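You operate a simulated robot arm through the tools that you are given. There is no shell and no other tool. Be economical: measure what you need, move in short steps, check, and stop when the job is done.

Carry out the task below with a simulated robot arm. There is one attempt and no reset: what you move stays moved.

TASK
Pack the short grey cleat in the purple box and slide the box to the orange fence.
Fine: the short cleat lies in the ends drawer, shut that again; fit the lid on the box; the other short cleat, small bins, the teal fence and the yellow bar stay.

The check looks at the end state, three seconds after you hand in, the way a careful person would. Anything else that was tipped, shoved, dropped, spilled or broken makes it a failure. Lids that push on must go on centred and level and be pressed home; caps that screw on are set level and turned clockwise until they are tight.

THE ROBOT
A 7-joint arm with a two-finger parallel gripper, fixed in place. Base frame: the origin is at the foot of the arm, x ahead of it, y to its left, z up. Readings come in mm, degrees, newtons and seconds.
With the tool pointing down near the work surface it reaches from about 100 to 880 mm from the base axis. Its first joint turns from -115.0 to 115.0 degrees. Payload 3.91 kg.
Tool frame: the origin (TCP) lies between the finger pads and is the grasp point; the fingertips stand 30 mm ahead of it; z points along the fingers, y is the line along which they close. The gripper opens to 110 mm. The fingers are 20 mm wide and 10 mm thick; the gripper's body (48 by 112 mm) begins 55 mm behind the TCP.
Orientation is that of the tool frame in the base frame, as a unit quaternion [x, y, z, w]. With the fingers straight down and closing along the base's y, the tool's x points along the base's -x, its y along +y and its z along -z.

THE INTERFACE
- The arm moves only by the tool nudge_tool. Its argument "series" is a list of rows, each a list of 7 numbers: the gripper command, from -1 (shut) to 1 (fully open), values between in proportion, then the shift along the base's x, y, z in mm, then the turn, a rotation vector about the base's x, y, z in degrees. In form: [[claw, dx, dy, dz, rx, ry, rz], ...]. A call has 1 to 20 rows; each row shifts and turns the commanded pose from where the row before left it. Each row takes 0.2 s and may step no farther than 50 mm and 8.6 degrees from the row before; otherwise, or with a gripper value out of range, the whole call is refused. A pose out of reach is approached as far as the arm can. The call stops where the force on the tool passes 60 N (or 10 N more than at its start, if that is more) or the arm is blocked; 0.2 s more then pass. Each finger travels about 153 mm/s and halts on what it meets, pressing with about 40 N; the grip force reading is that of the motor and also rises with nothing between the fingers. The clock runs only during rows and for 0.2 s after the last one: add rows that do not move to give the fingers time. The reply holds the time, the measured pose of the TCP, the force on the tool along the base axes, the opening and the grip force, in the units named above and with some noise.
- Cameras (640 x 400 px; columns grow to the right, rows downward): "scene" is fixed at [399, 499.8, 1511.3]; the picture's right is [-0.97, -0.24, 0.00], its down [-0.19, 0.76, -0.62] and it looks along [0.15, -0.60, -0.78] (base axes); focal length 337 px, centre (320, 200). "wrist" rides on the gripper at [-36, 0, -57] in the tool frame; the picture's right is [0.00, -1.00, 0.00], its down [0.97, 0.00, -0.24] and it looks along [0.24, 0.00, 0.97] (tool axes); focal length 218 px, centre (320, 200). There is no depth. A picture from a camera that has moved, and an enlarged one, comes with that camera's place and axes in the base frame and with its lens.
- get_image(camera): a new picture of that camera. No time passes.
- move_column(by): slides the trunk up (or, below 0, down) by that many mm; the arm rides with it, the base frame stays. It gives what a move gives, with no picture.
- inspect(camera, box): a new picture of the part [left, top, right, bottom] of that camera's present view, enlarged. No time passes.
- job_done(): hands the job in; it is judged then, once.

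Work in short steps. Places have to be worked out from the pictures, the camera data and where the tool is seen: move nearer, look again, correct. Check each grasp and each placing, and mend what went wrong. You have 120 turns and 64 pictures in all, those below and enlarged ones among them. Open the gripper and draw the arm clear of the work before you hand the job in, unless the task says otherwise; then end with one line.

The tools are called after "Request:" by a JSON object that holds its "fn" and its "kwargs". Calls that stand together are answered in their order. nudge_tool: Moves the arm, as the interface text tells. Its arguments: {"type":"object","properties":{"series":{"type":"array"}},"required":["series"]} The other tools are called the same way: move_column (by) slides the trunk up or down; get_image (camera) takes a picture; inspect (camera, box) takes an enlarged picture of a part of a camera's view; job_done () hands the job in.

At the start:

```text
clock: 0.0
eef_pos: [621.5, 240.1, 1128.4]
ee_rot: [0.0, 1.0, 0.0, 0.001]
force: [-0.7, -0.8, 0.5]
width: 109.9
grasp_force: 0.1
trunk travel left (down, up): [-700.0, 290.0]
```

scene: 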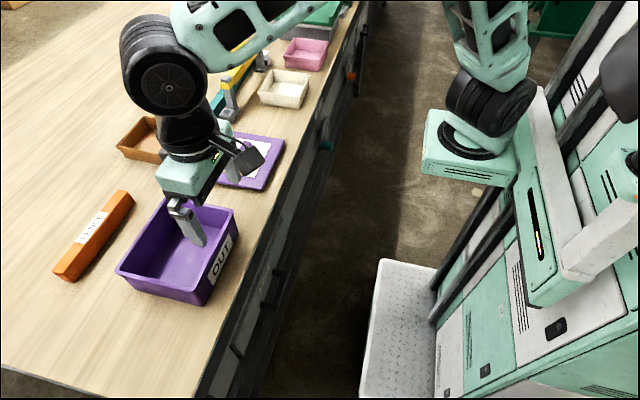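
wrist: 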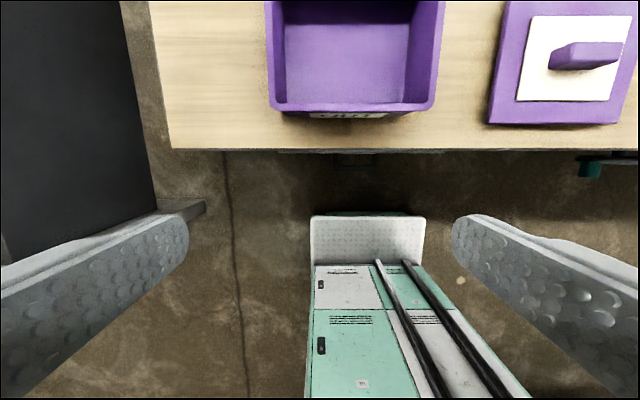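

I'll look closer at the bench front and the table objects first.

Request:
{"fn": "inspect", "kwargs": {"camera": "scene", "box": [190, 0, 390, 125]}}

Request:
{"fn": "inspect", "kwargs": {"camera": "scene", "box": [180, 120, 380, 400]}}

Request:
{"fn": "inspect", "kwargs": {"camera": "scene", "box": [40, 100, 300, 310]}}

```text
3.20 times, centred on (290, 62) of scene
camera zoom: at [399.0, 499.8, 1511.3], right [-0.97, -0.24, 0.0], down [-0.19, 0.76, -0.62], along [0.15, -0.6, -0.78], focal length 1080 px, centre (416, 640)
```

zoom: 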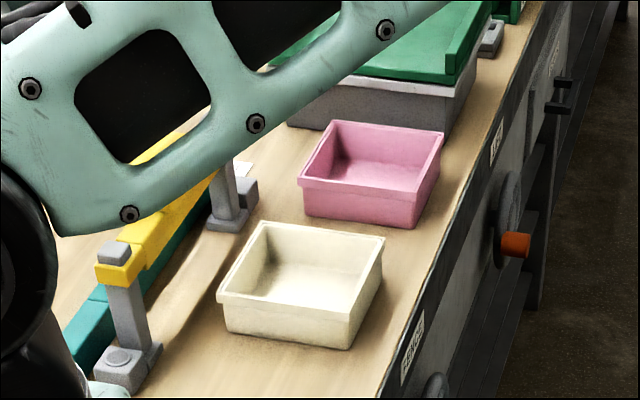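

```text
1.43 times, centred on (280, 260) of scene
camera zoom: at [399.0, 499.8, 1511.3], right [-0.97, -0.24, 0.0], down [-0.19, 0.76, -0.62], along [0.15, -0.6, -0.78], focal length 482 px, centre (377, 114)
```

zoom: 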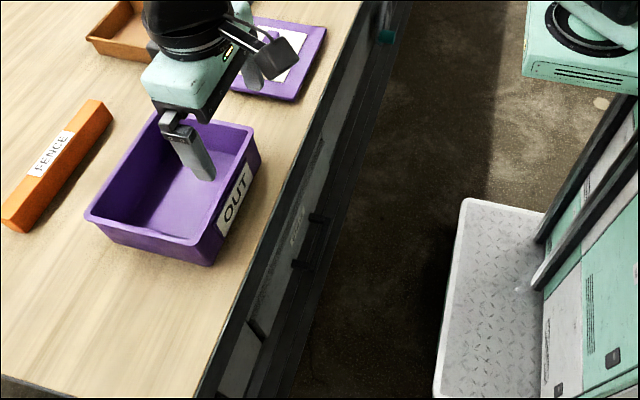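

```text
1.90 times, centred on (170, 205) of scene
camera zoom: at [399.0, 499.8, 1511.3], right [-0.97, -0.24, 0.0], down [-0.19, 0.76, -0.62], along [0.15, -0.6, -0.78], focal length 643 px, centre (606, 190)
```

zoom: 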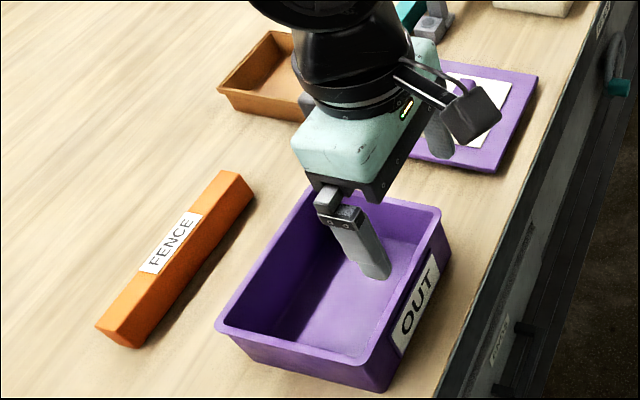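

The bench front edge is near x≈647 and the drawers face the robot. I'll back the arm off and tilt the tool forward so the wrist camera shows the drawer fronts.

Request:
{"fn": "nudge_tool", "kwargs": {"series": [[-1, -30, 0, -20, 0, -8, 0], [-1, -30, 0, -20, 0, -8, 0], [-1, -30, 0, -20, 0, -8, 0], [-1, -30, 0, -20, 0, -8, 0], [-1, -30, 0, -20, 0, -8, 0], [-1, -30, 0, -20, 0, -8, 0], [-1, -30, 0, -20, 0, -8, 0]]}}

Request:
{"fn": "get_image", "kwargs": {"camera": "wrist"}}

Request:
{"fn": "get_image", "kwargs": {"camera": "scene"}}

```text
clock: 1.7
eef_pos: [487.5, 209.0, 1039.1]
ee_rot: [0.135, 0.882, 0.022, 0.451]
force: [0.3, 0.2, 0.0]
width: 0.1
grasp_force: 38.1
trunk travel left (down, up): [-700.0, 290.0]
stopped in row 7: the arm was blocked; the commanded pose is now the measured one
```

```text
58 pictures are left
camera wrist: at [462.0, 205.8, 1102.3], right [-0.22, -0.96, -0.16], down [-0.73, 0.27, -0.62], along [0.64, -0.02, -0.77], focal length 218 px, centre (320, 200)
```

wrist: 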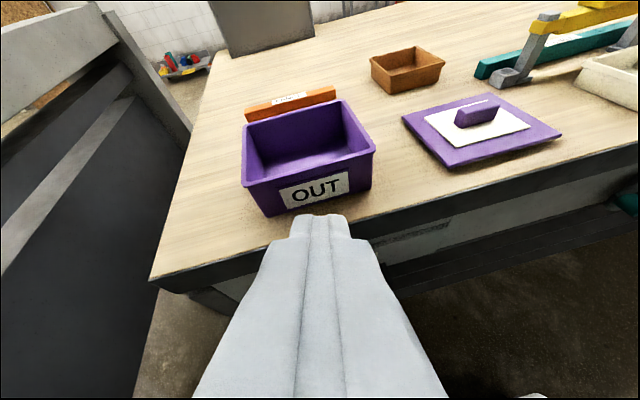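

```text
57 pictures are left
```

scene: 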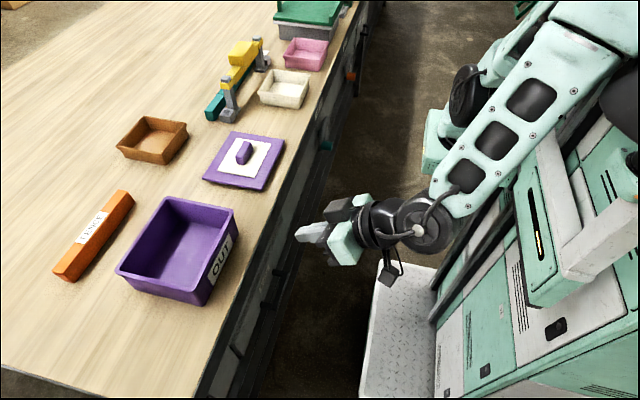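

The arm neared a joint limit, but the front is clear. Lowering the trunk brings the camera to the drawer fronts; the tool is well clear of the bench edge.

Request:
{"fn": "move_column", "kwargs": {"by": -350}}

Request:
{"fn": "get_image", "kwargs": {"camera": "wrist"}}

```text
clock: 5.1
eef_pos: [487.1, 209.0, 688.0]
ee_rot: [0.134, 0.882, 0.02, 0.451]
force: [0.2, 0.2, -0.2]
width: 0.2
grasp_force: 37.5
trunk travel left (down, up): [-350.0, 640.0]
```

```text
56 pictures are left
camera wrist: at [461.7, 205.7, 751.4], right [-0.22, -0.96, -0.16], down [-0.73, 0.27, -0.62], along [0.64, -0.02, -0.77], focal length 218 px, centre (320, 200)
```

wrist: 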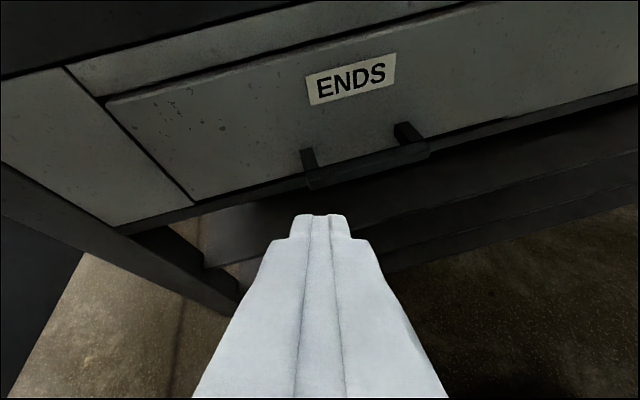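

This is the ENDS drawer. Triangulating, its front lies near x≈655 with the handle near z≈600, y≈95–202, so the bench top seems nearer z≈790 than 606. I'll zoom in on the handle.

Request:
{"fn": "inspect", "kwargs": {"camera": "wrist", "box": [270, 100, 470, 225]}}

Request:
{"fn": "get_image", "kwargs": {"camera": "scene"}}

```text
3.20 times, centred on (370, 162) of wrist
camera zoom: at [461.7, 205.7, 751.4], right [-0.22, -0.96, -0.16], down [-0.73, 0.27, -0.62], along [0.64, -0.02, -0.77], focal length 698 px, centre (160, 320)
```

zoom: 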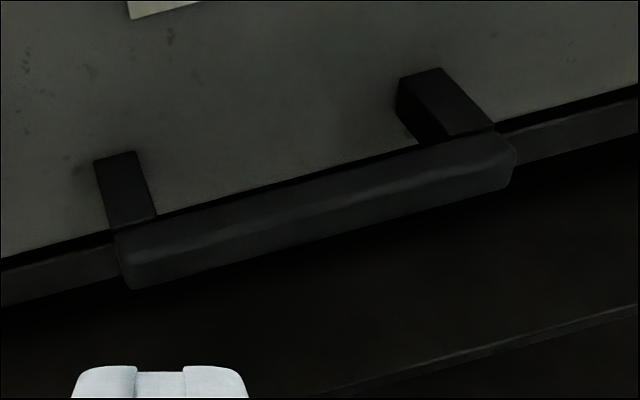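

```text
54 pictures are left
```

scene: 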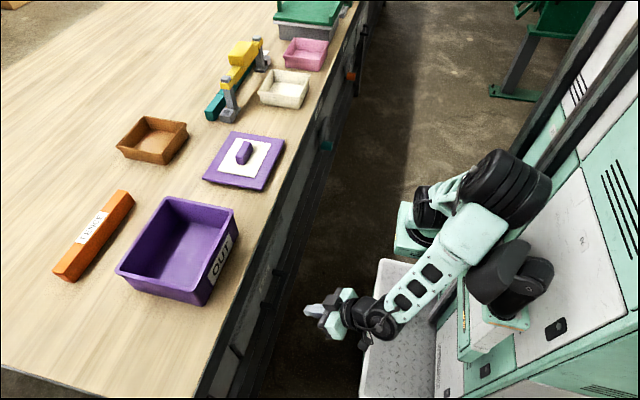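

The handle bar appears to be about x 607–623, z 592–606, with a ~30 mm gap behind it. I'll level the tool to a 25° forward tilt above it and look from a second angle before hooking it with closed fingers.

Request:
{"fn": "nudge_tool", "kwargs": {"series": [[-1, 12, -12, 7, -1.12, 5.84, 2.96], [-1, 12, -12, 7, -1.12, 5.84, 2.96], [-1, 12, -12, 6, -1.12, 5.84, 2.96], [-1, 12, -12, 6, -1.12, 5.84, 2.96], [-1, 12, -13, 6, -1.12, 5.84, 2.96], [-1, 0, 0, 0, 0, 0, 0]]}}

Request:
{"fn": "get_image", "kwargs": {"camera": "wrist"}}

```text
clock: 6.5
eef_pos: [543.1, 150.0, 718.9]
ee_rot: [-0.006, 0.977, 0.003, 0.213]
force: [0.0, -0.4, 1.2]
width: 0.0
grasp_force: 37.9
trunk travel left (down, up): [-350.0, 640.0]
```

```text
53 pictures are left
camera wrist: at [553.0, 151.3, 786.7], right [0.01, -1.0, 0.0], down [-0.98, -0.01, -0.19], along [0.19, 0.01, -0.98], focal length 218 px, centre (320, 200)
```

wrist: 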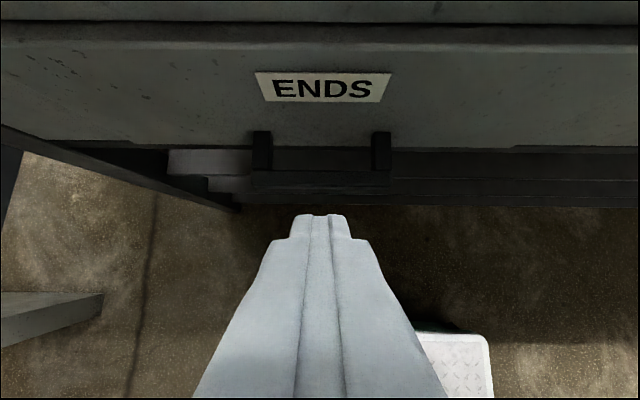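

Second view puts the panel near x≈645, bar z≈600–616. Zooming once to fix the bar edges.

Request:
{"fn": "inspect", "kwargs": {"camera": "wrist", "box": [230, 110, 420, 229]}}

```text
3.36 times, centred on (325, 170) of wrist
camera zoom: at [553.0, 151.3, 786.7], right [0.01, -1.0, 0.0], down [-0.98, -0.01, -0.19], along [0.19, 0.01, -0.98], focal length 734 px, centre (303, 302)
```

zoom: 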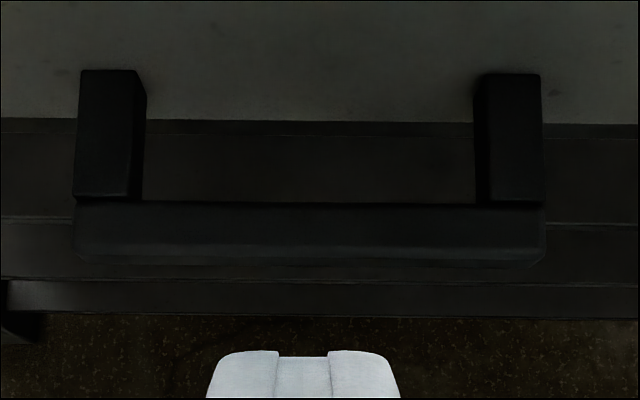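

Bar back face ≈ x 612, top z ≈ 614, panel ≈ x 646: a 34 mm gap. I tilt 10° more for body clearance and move the closed fingertips to just above the gap.

Request:
{"fn": "nudge_tool", "kwargs": {"series": [[-1, 10, 0, 0, 0, -5.2, 0], [-1, 15, 0, -10, 0, -5.2, 0], [-1, 20, 0, -20, 0, 0, 0], [-1, 15, 0, -15, 0, 0, 0], [-1, 11.5, 0, -12, 0, 0, 0], [-1, 0, 0, 0, 0, 0, 0]]}}

Request:
{"fn": "get_image", "kwargs": {"camera": "wrist"}}

```text
clock: 7.9
eef_pos: [616.9, 152.0, 662.4]
ee_rot: [-0.005, 0.954, 0.002, 0.301]
force: [-0.2, 0.5, -0.5]
width: 0.0
grasp_force: 37.4
trunk travel left (down, up): [-350.0, 640.0]
```

```text
51 pictures are left
camera wrist: at [613.5, 153.1, 729.5], right [0.01, -1.0, 0.0], down [-0.93, -0.01, -0.36], along [0.36, 0.0, -0.93], focal length 218 px, centre (320, 200)
```

wrist: 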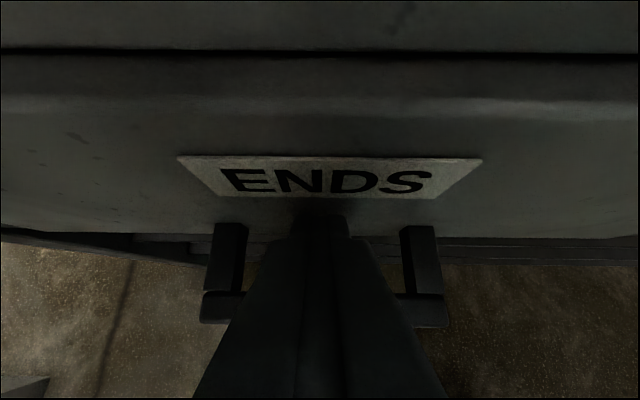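

Gap confirmed: bar back x≈610, panel x≈644. I lower the fingertips into it.

Request:
{"fn": "nudge_tool", "kwargs": {"series": [[-1, -3, 0, -10, 0, 0, 0], [-1, 0, 0, -10, 0, 0, 0], [-1, 0, 0, -11, 0, 0, 0], [-1, 0, 0, 0, 0, 0, 0]]}}

```text
clock: 8.9
eef_pos: [613.3, 151.1, 629.9]
ee_rot: [-0.006, 0.953, 0.002, 0.302]
force: [1.6, 0.7, 5.0]
width: 0.0
grasp_force: 37.8
trunk travel left (down, up): [-350.0, 640.0]
```

No hard contact. I pull gently toward the robot.

Request:
{"fn": "nudge_tool", "kwargs": {"series": [[-1, -10, 0, 0, 0, 0, 0], [-1, -12, 0, 0, 0, 0, 0], [-1, -12, 0, 0, 0, 0, 0], [-1, -12, 0, 0, 0, 0, 0], [-1, -12, 0, 0, 0, 0, 0], [-1, 0, 0, 0, 0, 0, 0]]}}

Request:
{"fn": "get_image", "kwargs": {"camera": "wrist"}}

```text
clock: 10.3
eef_pos: [555.2, 148.1, 631.7]
ee_rot: [-0.002, 0.953, 0.003, 0.301]
force: [3.3, 0.0, 5.5]
width: 0.1
grasp_force: 37.5
trunk travel left (down, up): [-350.0, 640.0]
```

```text
50 pictures are left
camera wrist: at [553.7, 148.7, 699.1], right [0.0, -1.0, 0.0], down [-0.93, 0.0, -0.36], along [0.36, 0.0, -0.93], focal length 218 px, centre (320, 200)
```

wrist: 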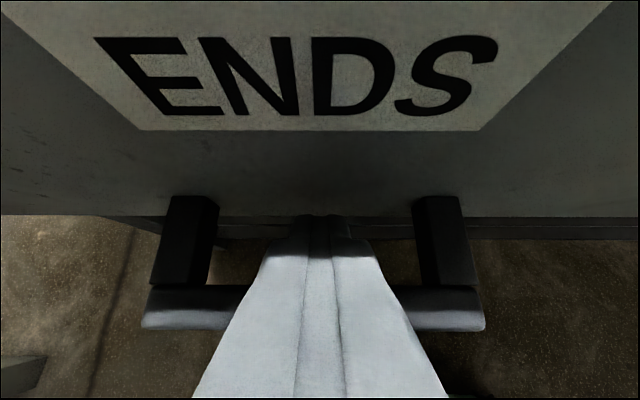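

The drawer follows (bar and panel hold the same place relative to the fingers). I keep pulling.

Request:
{"fn": "nudge_tool", "kwargs": {"series": [[-1, -15, 0, 0, 0, 0, 0], [-1, -15, 0, 0, 0, 0, 0], [-1, -15, 0, 0, 0, 0, 0], [-1, -15, 0, 0, 0, 0, 0], [-1, -15, 0, 0, 0, 0, 0], [-1, -15, 0, 0, 0, 0, 0], [-1, -15, 0, 0, 0, 0, 0], [-1, 0, 0, 0, 0, 0, 0]]}}

Request:
{"fn": "get_image", "kwargs": {"camera": "scene"}}

```text
clock: 11.4
eef_pos: [532.1, 118.5, 638.9]
ee_rot: [0.067, 0.951, 0.006, 0.302]
force: [1.7, 17.5, -16.8]
width: 0.2
grasp_force: 37.7
out of reach, approached as far as the arm can: row 5
trunk travel left (down, up): [-350.0, 640.0]
stopped in row 5: the force on the tool passed its limit (the readings are from after the stop); the commanded pose is now the measured one
```

```text
49 pictures are left
```

scene: 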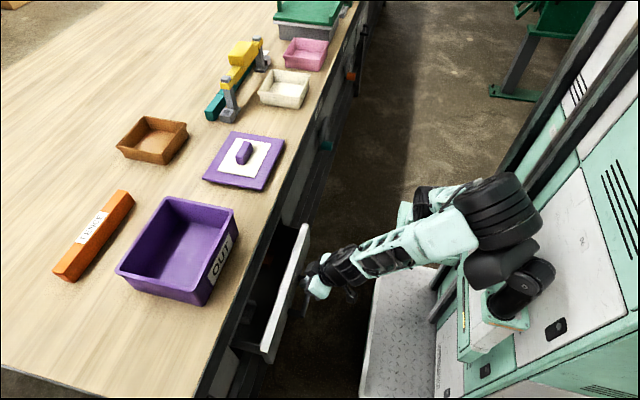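

The drawer is open about 80 mm, and the arm ran into a reach limit at this tilt. I lift out of the handle, then pull on the inside of the panel with a more vertical tool.

Request:
{"fn": "nudge_tool", "kwargs": {"series": [[-1, 3, 0, 10, 0, 0, 0], [-1, 0, 5, 25, 0, 0, 0], [-1, 0, 10, 40, 0, 0, 0], [-1, 0, 10, 40, 0, 0, 0], [-1, 0, 5, 40, 0, 0, 0], [-1, 0, 0, 0, 0, 0, 0]]}}

```text
clock: 12.8
eef_pos: [534.5, 146.3, 793.0]
ee_rot: [0.067, 0.951, 0.0, 0.303]
force: [0.1, -0.4, -0.9]
width: 0.0
grasp_force: 37.2
trunk travel left (down, up): [-350.0, 640.0]
```

Reorienting to a nearly vertical tool and looking down into the drawer.

Request:
{"fn": "nudge_tool", "kwargs": {"series": [[-1, 0, 0, 10, -0.17, 6.33, 1.93], [-1, 0, 0, 10, -0.17, 6.33, 1.93], [-1, 0, 0, 10, -0.17, 6.33, 1.93], [-1, 0, 0, 10, -0.17, 6.33, 1.93], [-1, 0, 0, 0, 0, 0, 0]]}}

Request:
{"fn": "get_image", "kwargs": {"camera": "wrist"}}

```text
clock: 14.0
eef_pos: [534.1, 145.8, 833.5]
ee_rot: [-0.001, 0.996, 0.001, 0.086]
force: [0.0, -0.5, 0.9]
width: 0.0
grasp_force: 37.9
trunk travel left (down, up): [-350.0, 640.0]
```

```text
48 pictures are left
camera wrist: at [559.6, 147.2, 895.6], right [0.0, -1.0, 0.0], down [-1.0, 0.0, 0.07], along [-0.07, 0.0, -1.0], focal length 218 px, centre (320, 200)
```

wrist: 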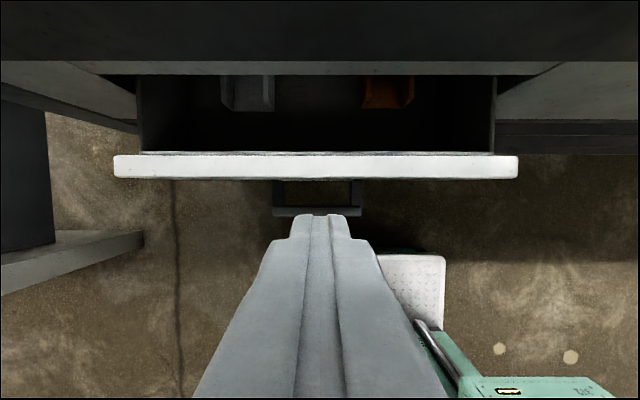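

Panel spans x≈564–586, top ≈706; a grey cleat and an orange one lie farther back inside. I put the closed fingertips inside right behind the panel and pull.

Request:
{"fn": "nudge_tool", "kwargs": {"series": [[-1, 31, 0, 0, 0, 0, 0], [-1, 30, 0, -13, 0, 0, 0], [-1, 0, 0, -40, 0, 0, 0], [-1, 0, 0, -40, 0, 0, 0], [-1, 0, 0, -40, 0, 0, 0], [-1, 0, 0, 0, 0, 0, 0]]}}

Request:
{"fn": "nudge_tool", "kwargs": {"series": [[-1, -12, 0, 0, 0, 0, 0], [-1, -15, 0, 0, 0, 0, 0], [-1, -15, 0, 0, 0, 0, 0], [-1, -15, 0, 0, 0, 0, 0], [-1, -15, 0, 0, 0, 0, 0], [-1, -15, 0, 0, 0, 0, 0], [-1, -15, 0, 0, 0, 0, 0], [-1, -15, 0, 0, 0, 0, 0], [-1, 0, 0, 0, 0, 0, 0]]}}

Request:
{"fn": "get_image", "kwargs": {"camera": "wrist"}}

```text
clock: 15.2
eef_pos: [604.0, 143.3, 716.6]
ee_rot: [0.001, 0.995, 0.008, 0.1]
force: [2.1, -8.5, 32.4]
width: 0.0
grasp_force: 37.5
trunk travel left (down, up): [-350.0, 640.0]
stopped in row 6: the force on the tool passed its limit (the readings are from after the stop); the commanded pose is now the measured one
```

```text
clock: 16.1
eef_pos: [564.7, 143.5, 715.7]
ee_rot: [0.001, 0.995, 0.009, 0.102]
force: [1.2, -7.4, 22.2]
width: 0.0
grasp_force: 38.0
trunk travel left (down, up): [-350.0, 640.0]
stopped in row 4: the force on the tool passed its limit (the readings are from after the stop); the commanded pose is now the measured one
```

```text
47 pictures are left
camera wrist: at [588.2, 143.9, 779.9], right [0.0, -1.0, -0.02], down [-1.0, 0.0, 0.04], along [-0.04, 0.02, -1.0], focal length 218 px, centre (320, 200)
```

wrist: 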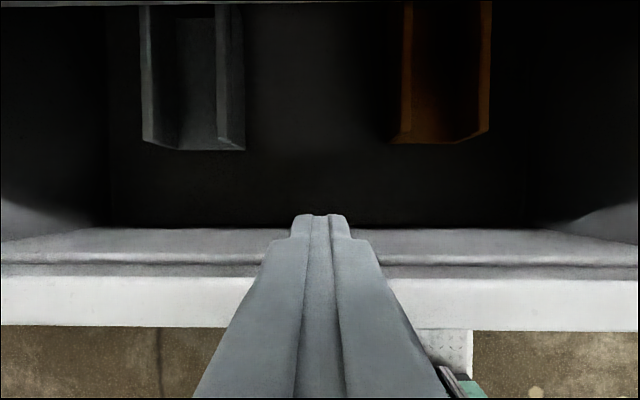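

The drawer moved another ~25 mm, but something is pressing upward on the tool. I check the scene view.

Request:
{"fn": "get_image", "kwargs": {"camera": "scene"}}

```text
46 pictures are left
```

scene: 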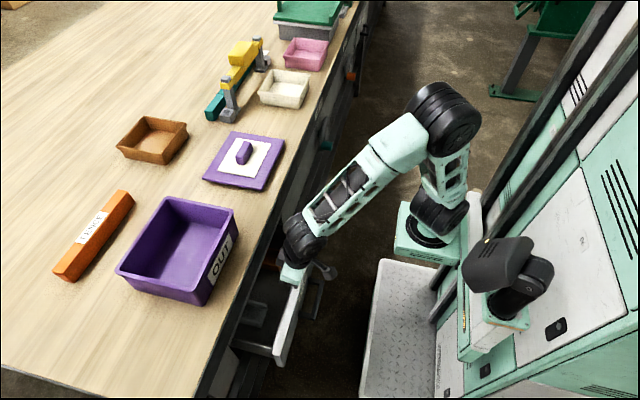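

Possibly a wrist part brushes the bench edge or the force is friction at the panel. I raise a little and read the force.

Request:
{"fn": "nudge_tool", "kwargs": {"series": [[-1, 0, 0, 8, 0, 0, 0], [-1, 0, 0, 0, 0, 0, 0]]}}

```text
clock: 16.7
eef_pos: [561.4, 144.6, 723.5]
ee_rot: [-0.001, 0.995, 0.008, 0.099]
force: [-1.0, -0.5, 0.2]
width: 0.1
grasp_force: 37.6
trunk travel left (down, up): [-350.0, 640.0]
```

Free now with about 12 mm of hook depth; I pull at this height.

Request:
{"fn": "nudge_tool", "kwargs": {"series": [[-1, -15, 0, 0, 0, 0, 0], [-1, -15, 0, 0, 0, 0, 0], [-1, -15, 0, 0, 0, 0, 0], [-1, -15, 0, 0, 0, 0, 0], [-1, -15, 0, 0, 0, 0, 0], [-1, 0, 0, 0, 0, 0, 0]]}}

Request:
{"fn": "get_image", "kwargs": {"camera": "wrist"}}

```text
clock: 18.1
eef_pos: [487.2, 143.0, 723.3]
ee_rot: [0.001, 0.995, 0.007, 0.1]
force: [1.5, -0.8, 1.2]
width: 0.0
grasp_force: 37.8
trunk travel left (down, up): [-350.0, 640.0]
```

```text
45 pictures are left
camera wrist: at [512.3, 142.8, 786.7], right [0.0, -1.0, -0.02], down [-1.0, 0.0, 0.04], along [-0.04, 0.02, -1.0], focal length 218 px, centre (320, 200)
```

wrist: 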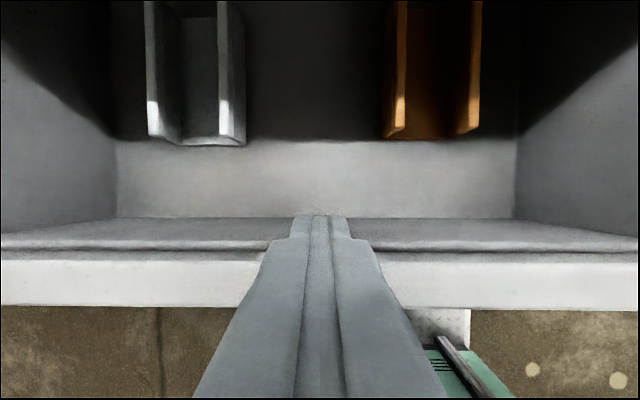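

Works: the drawer is ~177 mm open and both cleats ride along. I pull a bit more so the cleat's far end comes into view.

Request:
{"fn": "nudge_tool", "kwargs": {"series": [[-1, -15, 0, 0, 0, 0, 0], [-1, -15, 0, 0, 0, 0, 0], [-1, -15, 0, 0, 0, 0, 0], [-1, -15, 0, 0, 0, 0, 0], [-1, 0, 0, 0, 0, 0, 0]]}}

Request:
{"fn": "get_image", "kwargs": {"camera": "wrist"}}

```text
clock: 19.3
eef_pos: [426.9, 144.0, 722.6]
ee_rot: [0.001, 0.995, 0.008, 0.099]
force: [-0.4, -0.8, 0.1]
width: 0.1
grasp_force: 37.6
trunk travel left (down, up): [-350.0, 640.0]
```

```text
44 pictures are left
camera wrist: at [451.9, 144.1, 786.0], right [0.0, -1.0, -0.02], down [-1.0, 0.0, 0.04], along [-0.04, 0.02, -1.0], focal length 218 px, centre (320, 200)
```

wrist: 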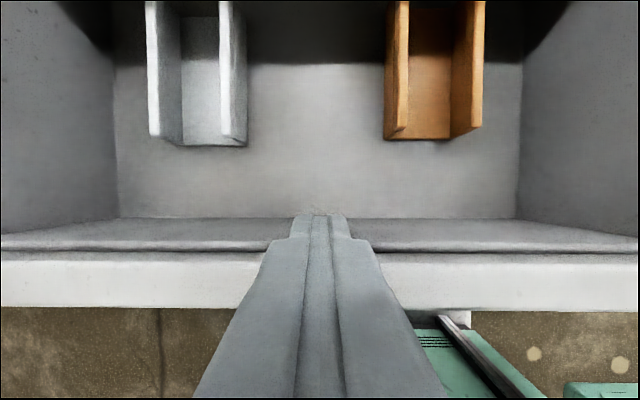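

Open ~237 mm. I rise and move in to view the cleats fully.

Request:
{"fn": "nudge_tool", "kwargs": {"series": [[-1, 5, 0, 40, 0, 0, 0], [-1, 20, 10, 40, 0, 3, 0], [-1, 40, 15, 20, 0, 3, 0], [-1, 20, 15, 0, 0, 4, 0], [-1, 0, 0, 0, 0, 0, 0]]}}

Request:
{"fn": "get_image", "kwargs": {"camera": "wrist"}}

```text
clock: 20.5
eef_pos: [512.9, 184.0, 819.5]
ee_rot: [0.002, 1.0, 0.008, 0.011]
force: [-1.2, -0.9, -0.4]
width: 0.0
grasp_force: 37.6
trunk travel left (down, up): [-350.0, 640.0]
```

```text
43 pictures are left
camera wrist: at [548.1, 185.5, 878.9], right [0.0, -1.0, -0.02], down [-0.98, 0.0, 0.22], along [-0.22, 0.02, -0.98], focal length 218 px, centre (320, 200)
```

wrist: 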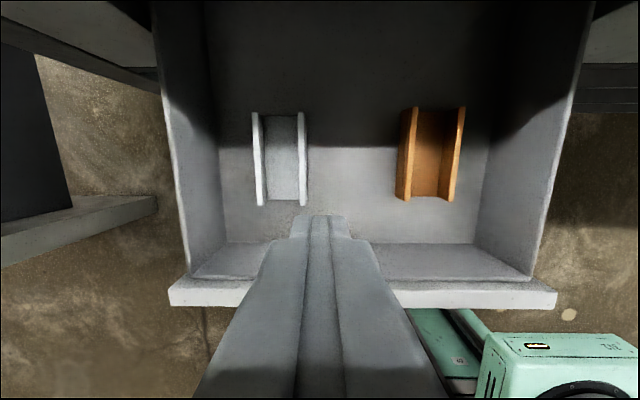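

The grey cleat: centre ≈ (537, 235), about 57 mm wide (y), 100 mm long (x), ~30 mm tall on the drawer floor z≈606. I move above it with fingers open to 88 mm and look.

Request:
{"fn": "nudge_tool", "kwargs": {"series": [[0.6, 12, 25, -20, 0, 0, 0], [0.6, 12, 26, -30, 0, 0, 0], [0.6, 0, 0, -35, 0, 1.2, 0], [0.6, 0, 0, -25, 0, 0, 0], [0.6, 0, 0, 0, 0, 0, 0]]}}

Request:
{"fn": "get_image", "kwargs": {"camera": "wrist"}}

```text
clock: 21.7
eef_pos: [536.3, 237.1, 710.6]
ee_rot: [0.002, 1.0, 0.008, 0.002]
force: [-0.9, 0.8, 0.9]
width: 88.1
grasp_force: 0.0
trunk travel left (down, up): [-350.0, 640.0]
```

```text
42 pictures are left
camera wrist: at [572.6, 236.7, 768.3], right [0.0, -1.0, -0.02], down [-0.97, 0.0, 0.24], along [-0.24, 0.02, -0.97], focal length 218 px, centre (320, 200)
```

wrist: 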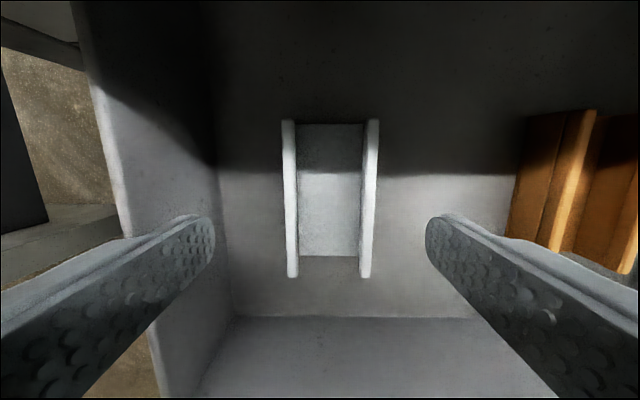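

Aligned within a few mm (cleat centre ≈ (536, 233)). I descend around it to z≈641.

Request:
{"fn": "nudge_tool", "kwargs": {"series": [[0.6, 0, -3, -25, 0, 0, 0], [0.6, 0, 0, -25, 0, 0, 0], [0.6, 0, 0, -18, 0, 0, 0], [0.6, 0, 0, 0, 0, 0, 0]]}}

```text
clock: 22.7
eef_pos: [536.2, 232.1, 643.4]
ee_rot: [0.002, 1.0, 0.008, 0.002]
force: [-0.6, -0.7, -0.1]
width: 88.1
grasp_force: 0.1
trunk travel left (down, up): [-350.0, 640.0]
```

No contact; closing on the cleat.

Request:
{"fn": "nudge_tool", "kwargs": {"series": [[0.2, 0, 0, 0, 0, 0, 0], [-0.2, 0, 0, 0, 0, 0, 0], [-0.5, 0, 0, 0, 0, 0, 0], [-0.5, 0, 0, 0, 0, 0, 0]]}}

Request:
{"fn": "get_image", "kwargs": {"camera": "wrist"}}

```text
clock: 23.7
eef_pos: [535.7, 231.4, 644.8]
ee_rot: [0.002, 1.0, 0.009, 0.001]
force: [0.1, 0.3, -0.2]
width: 54.6
grasp_force: 39.7
trunk travel left (down, up): [-350.0, 640.0]
```

```text
41 pictures are left
camera wrist: at [572.6, 231.0, 702.2], right [0.0, -1.0, -0.02], down [-0.97, 0.0, 0.24], along [-0.24, 0.02, -0.97], focal length 218 px, centre (320, 200)
```

wrist: 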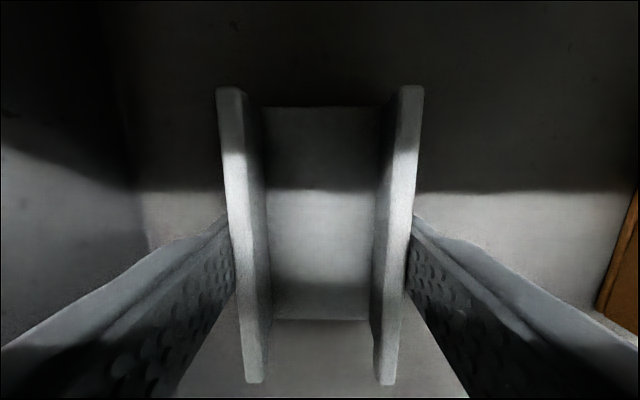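

Gripped at 54.6 mm. Lift straight up, and verify it's held.

Request:
{"fn": "nudge_tool", "kwargs": {"series": [[-0.5, 0, 0, 25, 0, 0, 0], [-0.5, 0, 0, 35, 0, 0, 0], [-0.5, 0, 0, 40, 0, 0, 0], [-0.5, 0, 0, 40, 0, 0, 0], [-0.5, 0, 0, 40, 0, 0, 0], [-0.5, 0, 0, 0, 0, 0, 0]]}}

Request:
{"fn": "move_column", "kwargs": {"by": 230}}

Request:
{"fn": "get_image", "kwargs": {"camera": "wrist"}}

Request:
{"fn": "get_image", "kwargs": {"camera": "scene"}}

```text
clock: 25.1
eef_pos: [535.9, 232.9, 825.6]
ee_rot: [0.001, 1.0, 0.008, 0.001]
force: [-0.6, -0.3, -0.2]
width: 54.3
grasp_force: 39.8
trunk travel left (down, up): [-350.0, 640.0]
```

```text
clock: 27.5
eef_pos: [536.0, 233.5, 1055.3]
ee_rot: [0.002, 1.0, 0.008, 0.002]
force: [-0.7, 0.1, -1.2]
width: 54.5
grasp_force: 40.4
trunk travel left (down, up): [-580.0, 410.0]
```

```text
40 pictures are left
camera wrist: at [572.7, 233.7, 1112.6], right [0.0, -1.0, -0.02], down [-0.97, 0.0, 0.24], along [-0.24, 0.02, -0.97], focal length 218 px, centre (320, 200)
```

wrist: 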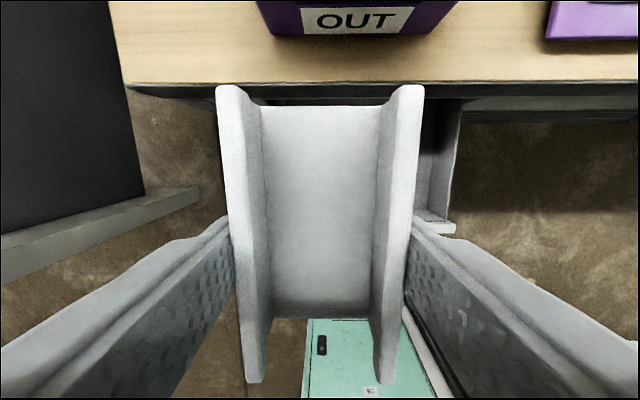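

```text
39 pictures are left
```

scene: 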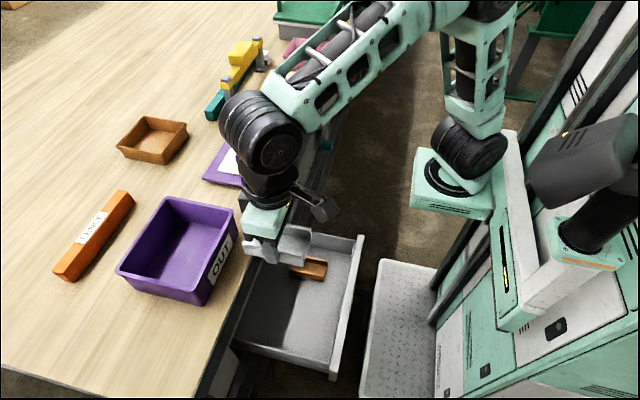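

Held firmly. I estimate the box rim x 701–877, y 91–303, top ≈885, table ≈790. Moving the cleat over the box at a safe height and looking down.

Request:
{"fn": "nudge_tool", "kwargs": {"series": [[-0.5, 40, -6, 0, 0, 0, 0], [-0.5, 42, -6, 0, 0, 0, 0], [-0.5, 42, -6, 0, 0, 0, 0], [-0.5, 42, -6, 0, 0, 0, 0], [-0.5, 42, -6, 0, 0, 0, 0], [-0.5, 41, -6, 0, 0, 0, 0], [-0.5, 0, 0, 0, 0, 0, 0]]}}

Request:
{"fn": "get_image", "kwargs": {"camera": "wrist"}}

```text
clock: 29.1
eef_pos: [787.3, 197.1, 1052.5]
ee_rot: [0.002, 1.0, 0.008, 0.002]
force: [0.5, 0.5, 0.1]
width: 54.5
grasp_force: 40.0
trunk travel left (down, up): [-580.0, 410.0]
```

```text
38 pictures are left
camera wrist: at [823.3, 197.1, 1109.5], right [0.0, -1.0, -0.02], down [-0.97, 0.0, 0.24], along [-0.24, 0.02, -0.97], focal length 218 px, centre (320, 200)
```

wrist: 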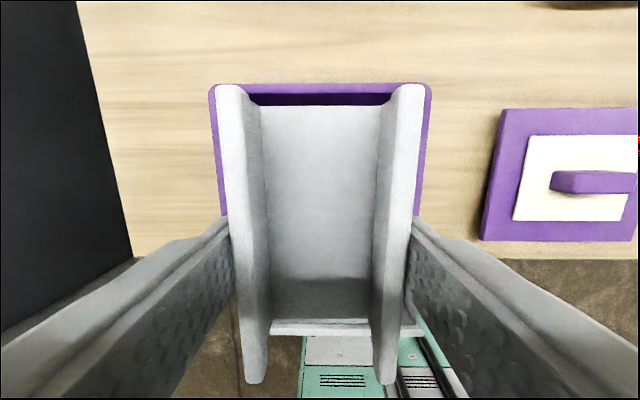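

The box is centred beneath (rim y 96–304, back rim x≈880). Descending in steps to just above the expected floor.

Request:
{"fn": "nudge_tool", "kwargs": {"series": [[-0.5, 0, 1, -45, 0, 0, 0], [-0.5, 0, 1, -45, 0, 0, 0], [-0.5, 0, 0, -45, 0, 0, 0], [-0.5, 0, 0, -40, 0, 0, 0], [-0.5, 0, 0, -25, 0, 0, 0], [-0.5, 0, 0, 0, 0, 0, 0]]}}

Request:
{"fn": "get_image", "kwargs": {"camera": "scene"}}

```text
clock: 30.5
eef_pos: [784.6, 198.8, 856.6]
ee_rot: [0.002, 1.0, 0.008, 0.001]
force: [-0.3, 0.4, 0.3]
width: 54.4
grasp_force: 39.9
trunk travel left (down, up): [-580.0, 410.0]
```

```text
37 pictures are left
```

scene: 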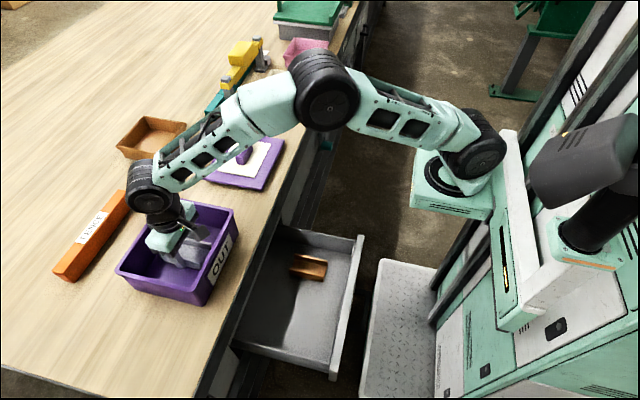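

Inside the box. Creep down until contact.

Request:
{"fn": "nudge_tool", "kwargs": {"series": [[-0.5, 0, 0, -8, 0, 0, 0], [-0.5, 0, 0, -5, 0, 0, 0], [-0.5, 0, 0, -4, 0, 0, 0], [-0.5, 0, 0, -3, 0, 0, 0], [-0.5, 0, 0, 0, 0, 0, 0]]}}

```text
clock: 31.7
eef_pos: [785.0, 199.4, 839.6]
ee_rot: [0.001, 1.0, 0.01, 0.007]
force: [2.8, 3.5, 39.9]
width: 54.6
grasp_force: 39.8
trunk travel left (down, up): [-580.0, 410.0]
```

Contact with the box floor at z≈840. I ease up 3 mm and release.

Request:
{"fn": "nudge_tool", "kwargs": {"series": [[-0.5, 0, 0, 3, 0, 0, 0], [-0.2, 0, 0, 0, 0, 0, 0], [0.1, 0, 0, 0, 0, 0, 0], [0.4, 0, 0, 0, 0, 0, 0], [0.4, 0, 0, 0, 0, 0, 0]]}}

Request:
{"fn": "nudge_tool", "kwargs": {"series": [[0.4, 0, 0, 20, 0, 0, 0], [0.4, 0, 0, 40, 0, 0, 0], [0.4, 0, 0, 45, 0, 0, 0], [0.4, 0, 0, 45, 0, 0, 0], [0.4, 0, 0, 45, 0, 0, 0], [0.4, 0, 0, 0, 0, 0, 0]]}}

Request:
{"fn": "get_image", "kwargs": {"camera": "wrist"}}

```text
clock: 32.9
eef_pos: [784.3, 198.3, 837.8]
ee_rot: [0.003, 1.0, 0.007, 0.0]
force: [-0.3, -0.4, 0.5]
width: 76.9
grasp_force: 0.0
trunk travel left (down, up): [-580.0, 410.0]
```

```text
clock: 34.3
eef_pos: [785.8, 202.5, 1031.9]
ee_rot: [0.001, 1.0, 0.008, 0.002]
force: [0.3, -0.8, -0.4]
width: 76.9
grasp_force: 0.0
trunk travel left (down, up): [-580.0, 410.0]
```

```text
36 pictures are left
camera wrist: at [822.9, 202.0, 1088.7], right [0.0, -1.0, -0.02], down [-0.97, 0.0, 0.24], along [-0.24, 0.02, -0.97], focal length 218 px, centre (320, 200)
```

wrist: 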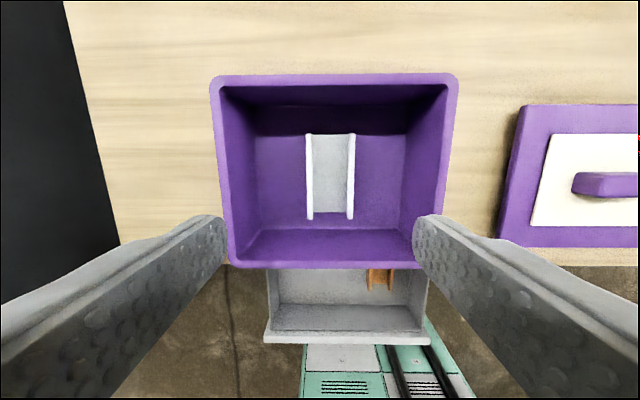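

The cleat lies flat in the box. Now to the lid, estimated centre (782, -140); I view it from the same relative height as this picture so I can compare outlines.

Request:
{"fn": "nudge_tool", "kwargs": {"series": [[0.4, 0, -48, 0, 0, 0, 0], [0.4, 0, -49, 0, 0, 0, 0], [0.4, 0, -49, 0, 0, 0, 0], [0.4, 0, -49, 0, 0, 0, 0], [0.4, 0, -49, -20, 0, 0, 0], [0.4, 0, -49, -30, 0, 0, 0], [0.4, 0, -49, -30, 0, 0, 0], [0.4, 0, 0, 0, 0, 0, 0]]}}

Request:
{"fn": "get_image", "kwargs": {"camera": "wrist"}}

Request:
{"fn": "get_image", "kwargs": {"camera": "scene"}}

```text
refused: row 5 steps farther than a row can; nothing moved
```

```text
35 pictures are left
camera wrist: at [822.9, 202.0, 1088.7], right [0.0, -1.0, -0.02], down [-0.97, 0.0, 0.24], along [-0.24, 0.02, -0.97], focal length 218 px, centre (320, 200)
```

wrist: 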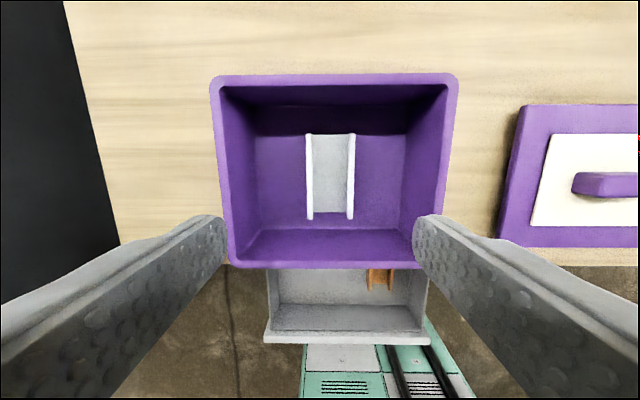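

```text
34 pictures are left
```

scene: 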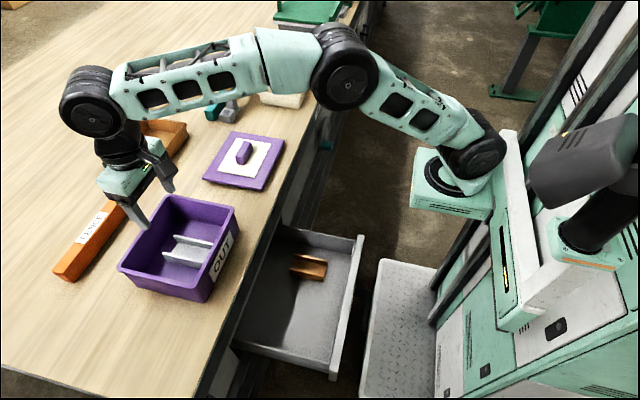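

A row was too long; I split it into smaller steps.

Request:
{"fn": "nudge_tool", "kwargs": {"series": [[0.4, 0, -45, 0, 0, 0, 0], [0.4, 0, -45, 0, 0, 0, 0], [0.4, 0, -45, 0, 0, 0, 0], [0.4, 0, -45, 0, 0, 0, 0], [0.4, 0, -45, 0, 0, 0, 0], [0.4, 0, -40, -20, 0, 0, 0], [0.4, 0, -40, -30, 0, 0, 0], [0.4, 0, -37, -30, 0, 0, 0], [0.4, 0, 0, 0, 0, 0, 0]]}}

Request:
{"fn": "get_image", "kwargs": {"camera": "wrist"}}

```text
clock: 36.3
eef_pos: [785.2, -141.9, 951.1]
ee_rot: [0.001, 1.0, 0.007, 0.002]
force: [0.1, -0.2, -0.1]
width: 76.9
grasp_force: 0.0
trunk travel left (down, up): [-580.0, 410.0]
```

```text
33 pictures are left
camera wrist: at [822.8, -141.8, 1007.7], right [0.0, -1.0, -0.02], down [-0.97, 0.0, 0.24], along [-0.24, 0.02, -0.97], focal length 218 px, centre (320, 200)
```

wrist: 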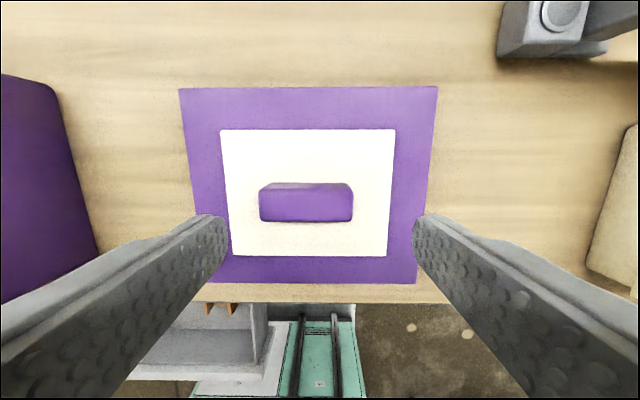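

Lid centre ≈ (775, -126.5), its handle ~85 mm long in y, same centre. I open fully and descend around the handle ends.

Request:
{"fn": "nudge_tool", "kwargs": {"series": [[0.7, -5, 8, -20, 0, 0, 0], [1, -5, 7, -30, 0, 0, 0], [1, 0, 0, -30, 0, 0, 0], [1, 0, 0, 0, 0, 0, 0]]}}

Request:
{"fn": "get_image", "kwargs": {"camera": "wrist"}}

```text
clock: 37.3
eef_pos: [776.4, -128.0, 873.0]
ee_rot: [0.002, 1.0, 0.007, 0.002]
force: [0.5, -0.2, 0.3]
width: 109.9
grasp_force: 0.0
trunk travel left (down, up): [-580.0, 410.0]
```

```text
32 pictures are left
camera wrist: at [812.6, -127.7, 930.7], right [0.0, -1.0, -0.02], down [-0.97, 0.0, 0.24], along [-0.24, 0.02, -0.97], focal length 218 px, centre (320, 200)
```

wrist: 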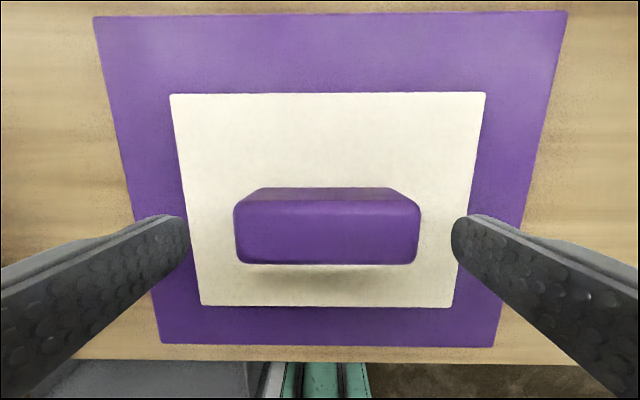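

Handle is ~4 mm to the right of the tool centre, x fits. I shift and creep down toward the lid plate (top ≈ 812).

Request:
{"fn": "nudge_tool", "kwargs": {"series": [[1, 0, -4, -10, 0, 0, 0], [1, 0, 0, -10, 0, 0, 0], [1, 0, 0, -4, 0, 0, 0], [1, 0, 0, -3, 0, 0, 0], [1, 0, 0, 0, 0, 0, 0]]}}

Request:
{"fn": "get_image", "kwargs": {"camera": "wrist"}}

```text
clock: 38.5
eef_pos: [774.8, -131.4, 851.7]
ee_rot: [0.001, 1.0, 0.007, 0.006]
force: [-7.4, 0.6, 53.5]
width: 109.5
grasp_force: 0.0
trunk travel left (down, up): [-580.0, 410.0]
```

```text
31 pictures are left
camera wrist: at [810.9, -132.0, 910.2], right [0.0, -1.0, -0.01], down [-0.97, 0.0, 0.23], along [-0.23, 0.01, -0.97], focal length 218 px, centre (320, 200)
```

wrist: 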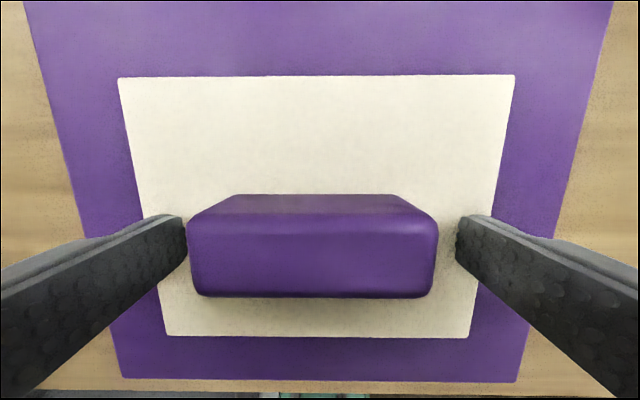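

Fingertips touched the lid plate (z tip ≈ 822). I back up 4 mm, shift +3 in y, and close on the handle.

Request:
{"fn": "nudge_tool", "kwargs": {"series": [[1, 0, 3, 5, 0, 0, 0], [0.8, 0, 0, 0, 0, 0, 0], [0.6, 0, 0, 0, 0, 0, 0], [0.4, 0, 0, 0, 0, 0, 0], [0.2, 0, 0, 0, 0, 0, 0], [0.2, 0, 0, 0, 0, 0, 0]]}}

Request:
{"fn": "get_image", "kwargs": {"camera": "wrist"}}

```text
clock: 39.9
eef_pos: [773.4, -126.5, 851.0]
ee_rot: [0.001, 1.0, 0.008, 0.002]
force: [0.9, 0.4, 30.4]
width: 86.9
grasp_force: 21.3
trunk travel left (down, up): [-580.0, 410.0]
```

```text
30 pictures are left
camera wrist: at [810.2, -126.5, 910.0], right [0.0, -1.0, -0.02], down [-0.97, 0.0, 0.23], along [-0.23, 0.02, -0.97], focal length 218 px, centre (320, 200)
```

wrist: 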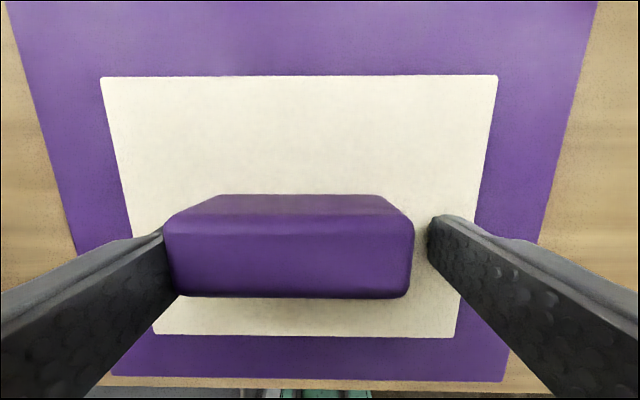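

Fingers still pressed on the plate and dragged the lid slightly. I raise 5 mm more to clear the plate, then finish closing.

Request:
{"fn": "nudge_tool", "kwargs": {"series": [[0.7, 0, 0, 3, 0, 0, 0], [0.7, 0, 5, 3, 0, 0, 0], [0.5, 0, 0, 0, 0, 0, 0], [0.3, 0, 0, 0, 0, 0, 0], [0.1, 0, 0, 0, 0, 0, 0], [0, 0, 0, 0, 0, 0, 0], [0, 0, 0, 0, 0, 0, 0]]}}

Request:
{"fn": "get_image", "kwargs": {"camera": "wrist"}}

```text
clock: 41.5
eef_pos: [774.7, -123.7, 856.8]
ee_rot: [0.002, 1.0, 0.008, 0.001]
force: [0.3, 0.3, 0.3]
width: 69.4
grasp_force: 39.8
trunk travel left (down, up): [-580.0, 410.0]
```

```text
29 pictures are left
camera wrist: at [810.7, -123.2, 914.7], right [0.0, -1.0, -0.02], down [-0.97, 0.0, 0.24], along [-0.24, 0.02, -0.97], focal length 218 px, centre (320, 200)
```

wrist: 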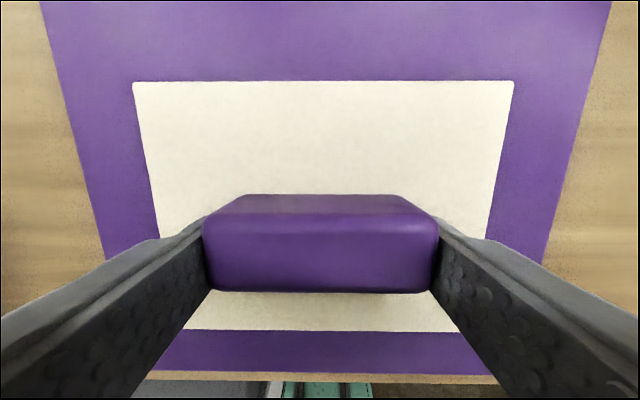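

Gripped (69.4 mm), lid centred on the tool. Lifting and checking it hangs level.

Request:
{"fn": "nudge_tool", "kwargs": {"series": [[0, 0, 0, 15, 0, 0, 0], [0, 0, 0, 30, 0, 0, 0], [0, 0, 0, 40, 0, 0, 0], [0, 0, 0, 40, 0, 0, 0], [0, 0, 0, 35, 0, 0, 0], [0, 0, 0, 0, 0, 0, 0]]}}

Request:
{"fn": "get_image", "kwargs": {"camera": "scene"}}

```text
clock: 42.9
eef_pos: [773.2, -123.8, 1017.3]
ee_rot: [0.001, 1.0, 0.007, 0.001]
force: [0.4, -0.2, -1.5]
width: 69.7
grasp_force: 40.1
trunk travel left (down, up): [-580.0, 410.0]
```

```text
28 pictures are left
```

scene: 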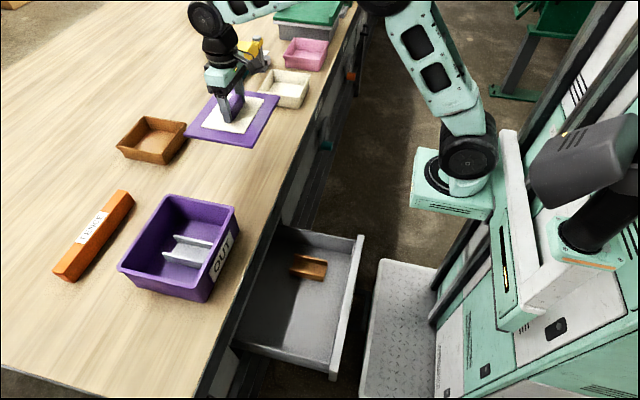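

Lid held level. A zoomed scene view of the box gives its exact corners.

Request:
{"fn": "inspect", "kwargs": {"camera": "scene", "box": [90, 170, 266, 310]}}

Request:
{"fn": "inspect", "kwargs": {"camera": "scene", "box": [170, 60, 300, 160]}}

```text
2.86 times, centred on (178, 240) of scene
camera zoom: at [399.0, 499.8, 1511.3], right [-0.97, -0.24, 0.0], down [-0.19, 0.76, -0.62], along [0.15, -0.6, -0.78], focal length 964 px, centre (726, 86)
```

zoom: 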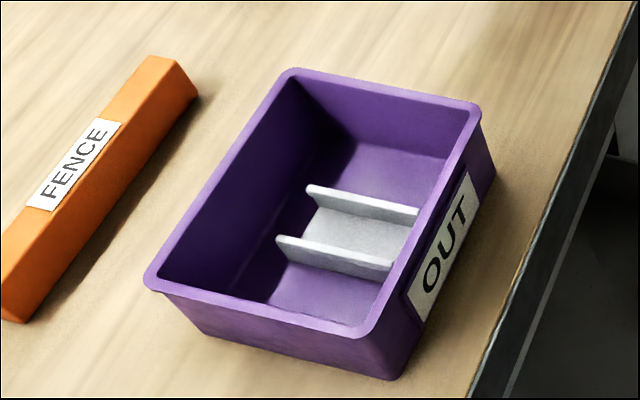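

```text
4.00 times, centred on (235, 110) of scene
camera zoom: at [399.0, 499.8, 1511.3], right [-0.97, -0.24, 0.0], down [-0.19, 0.76, -0.62], along [0.15, -0.6, -0.78], focal length 1350 px, centre (660, 560)
```

zoom: 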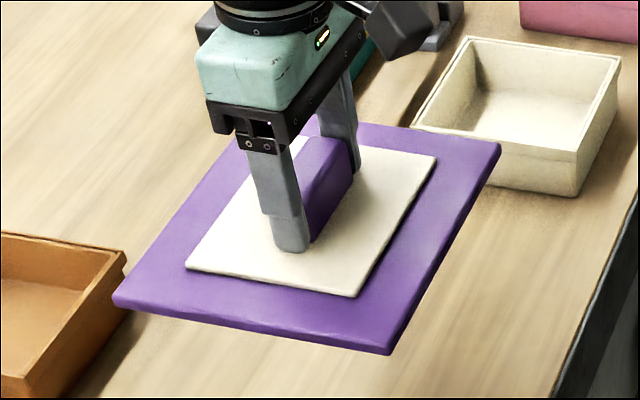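

Estimates put the box rim centre near (790, 193–196), rim ≈ z 890; the lid centre is ~+3 mm in x from the TCP. I carry the lid over and hover ~15 mm above the rim for comparison.

Request:
{"fn": "nudge_tool", "kwargs": {"series": [[0, 2, 45, 0, 0, 0, 0], [0, 2, 45, 0, 0, 0, 0], [0, 2, 45, 0, 0, 0, 0], [0, 2, 45, 0, 0, 0, 0], [0, 2, 45, 0, 0, 0, 0], [0, 2, 45, 0, 0, 0, 0], [0, 2, 48, 0, 0, 0, 0], [0, 0, 0, -25, 0, 0, 0], [0, 0, 0, -25, 0, 0, 0], [0, 0, 0, 0, 0, 0, 0]]}}

Request:
{"fn": "inspect", "kwargs": {"camera": "scene", "box": [90, 150, 266, 310]}}

Request:
{"fn": "get_image", "kwargs": {"camera": "wrist"}}

```text
clock: 45.1
eef_pos: [788.3, 194.7, 967.1]
ee_rot: [0.002, 1.0, 0.008, 0.002]
force: [-0.1, -0.4, -1.4]
width: 69.5
grasp_force: 40.3
trunk travel left (down, up): [-580.0, 410.0]
```

```text
2.50 times, centred on (178, 230) of scene
camera zoom: at [399.0, 499.8, 1511.3], right [-0.97, -0.24, 0.0], down [-0.19, 0.76, -0.62], along [0.15, -0.6, -0.78], focal length 844 px, centre (675, 125)
```

zoom: 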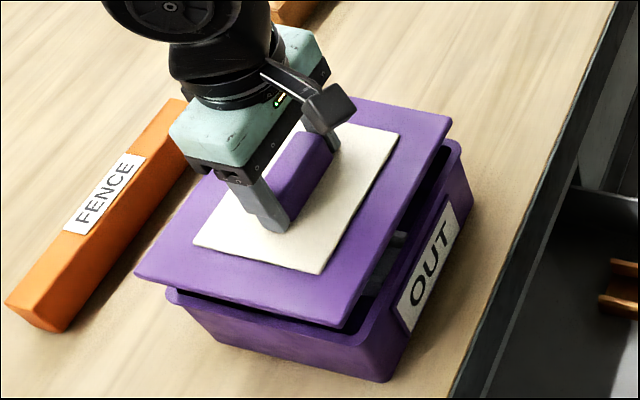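

```text
24 pictures are left
camera wrist: at [824.9, 194.3, 1024.3], right [0.0, -1.0, -0.02], down [-0.97, 0.0, 0.24], along [-0.24, 0.02, -0.97], focal length 218 px, centre (320, 200)
```

wrist: 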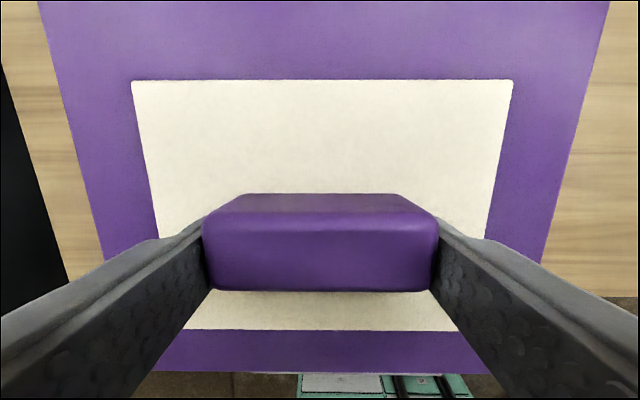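

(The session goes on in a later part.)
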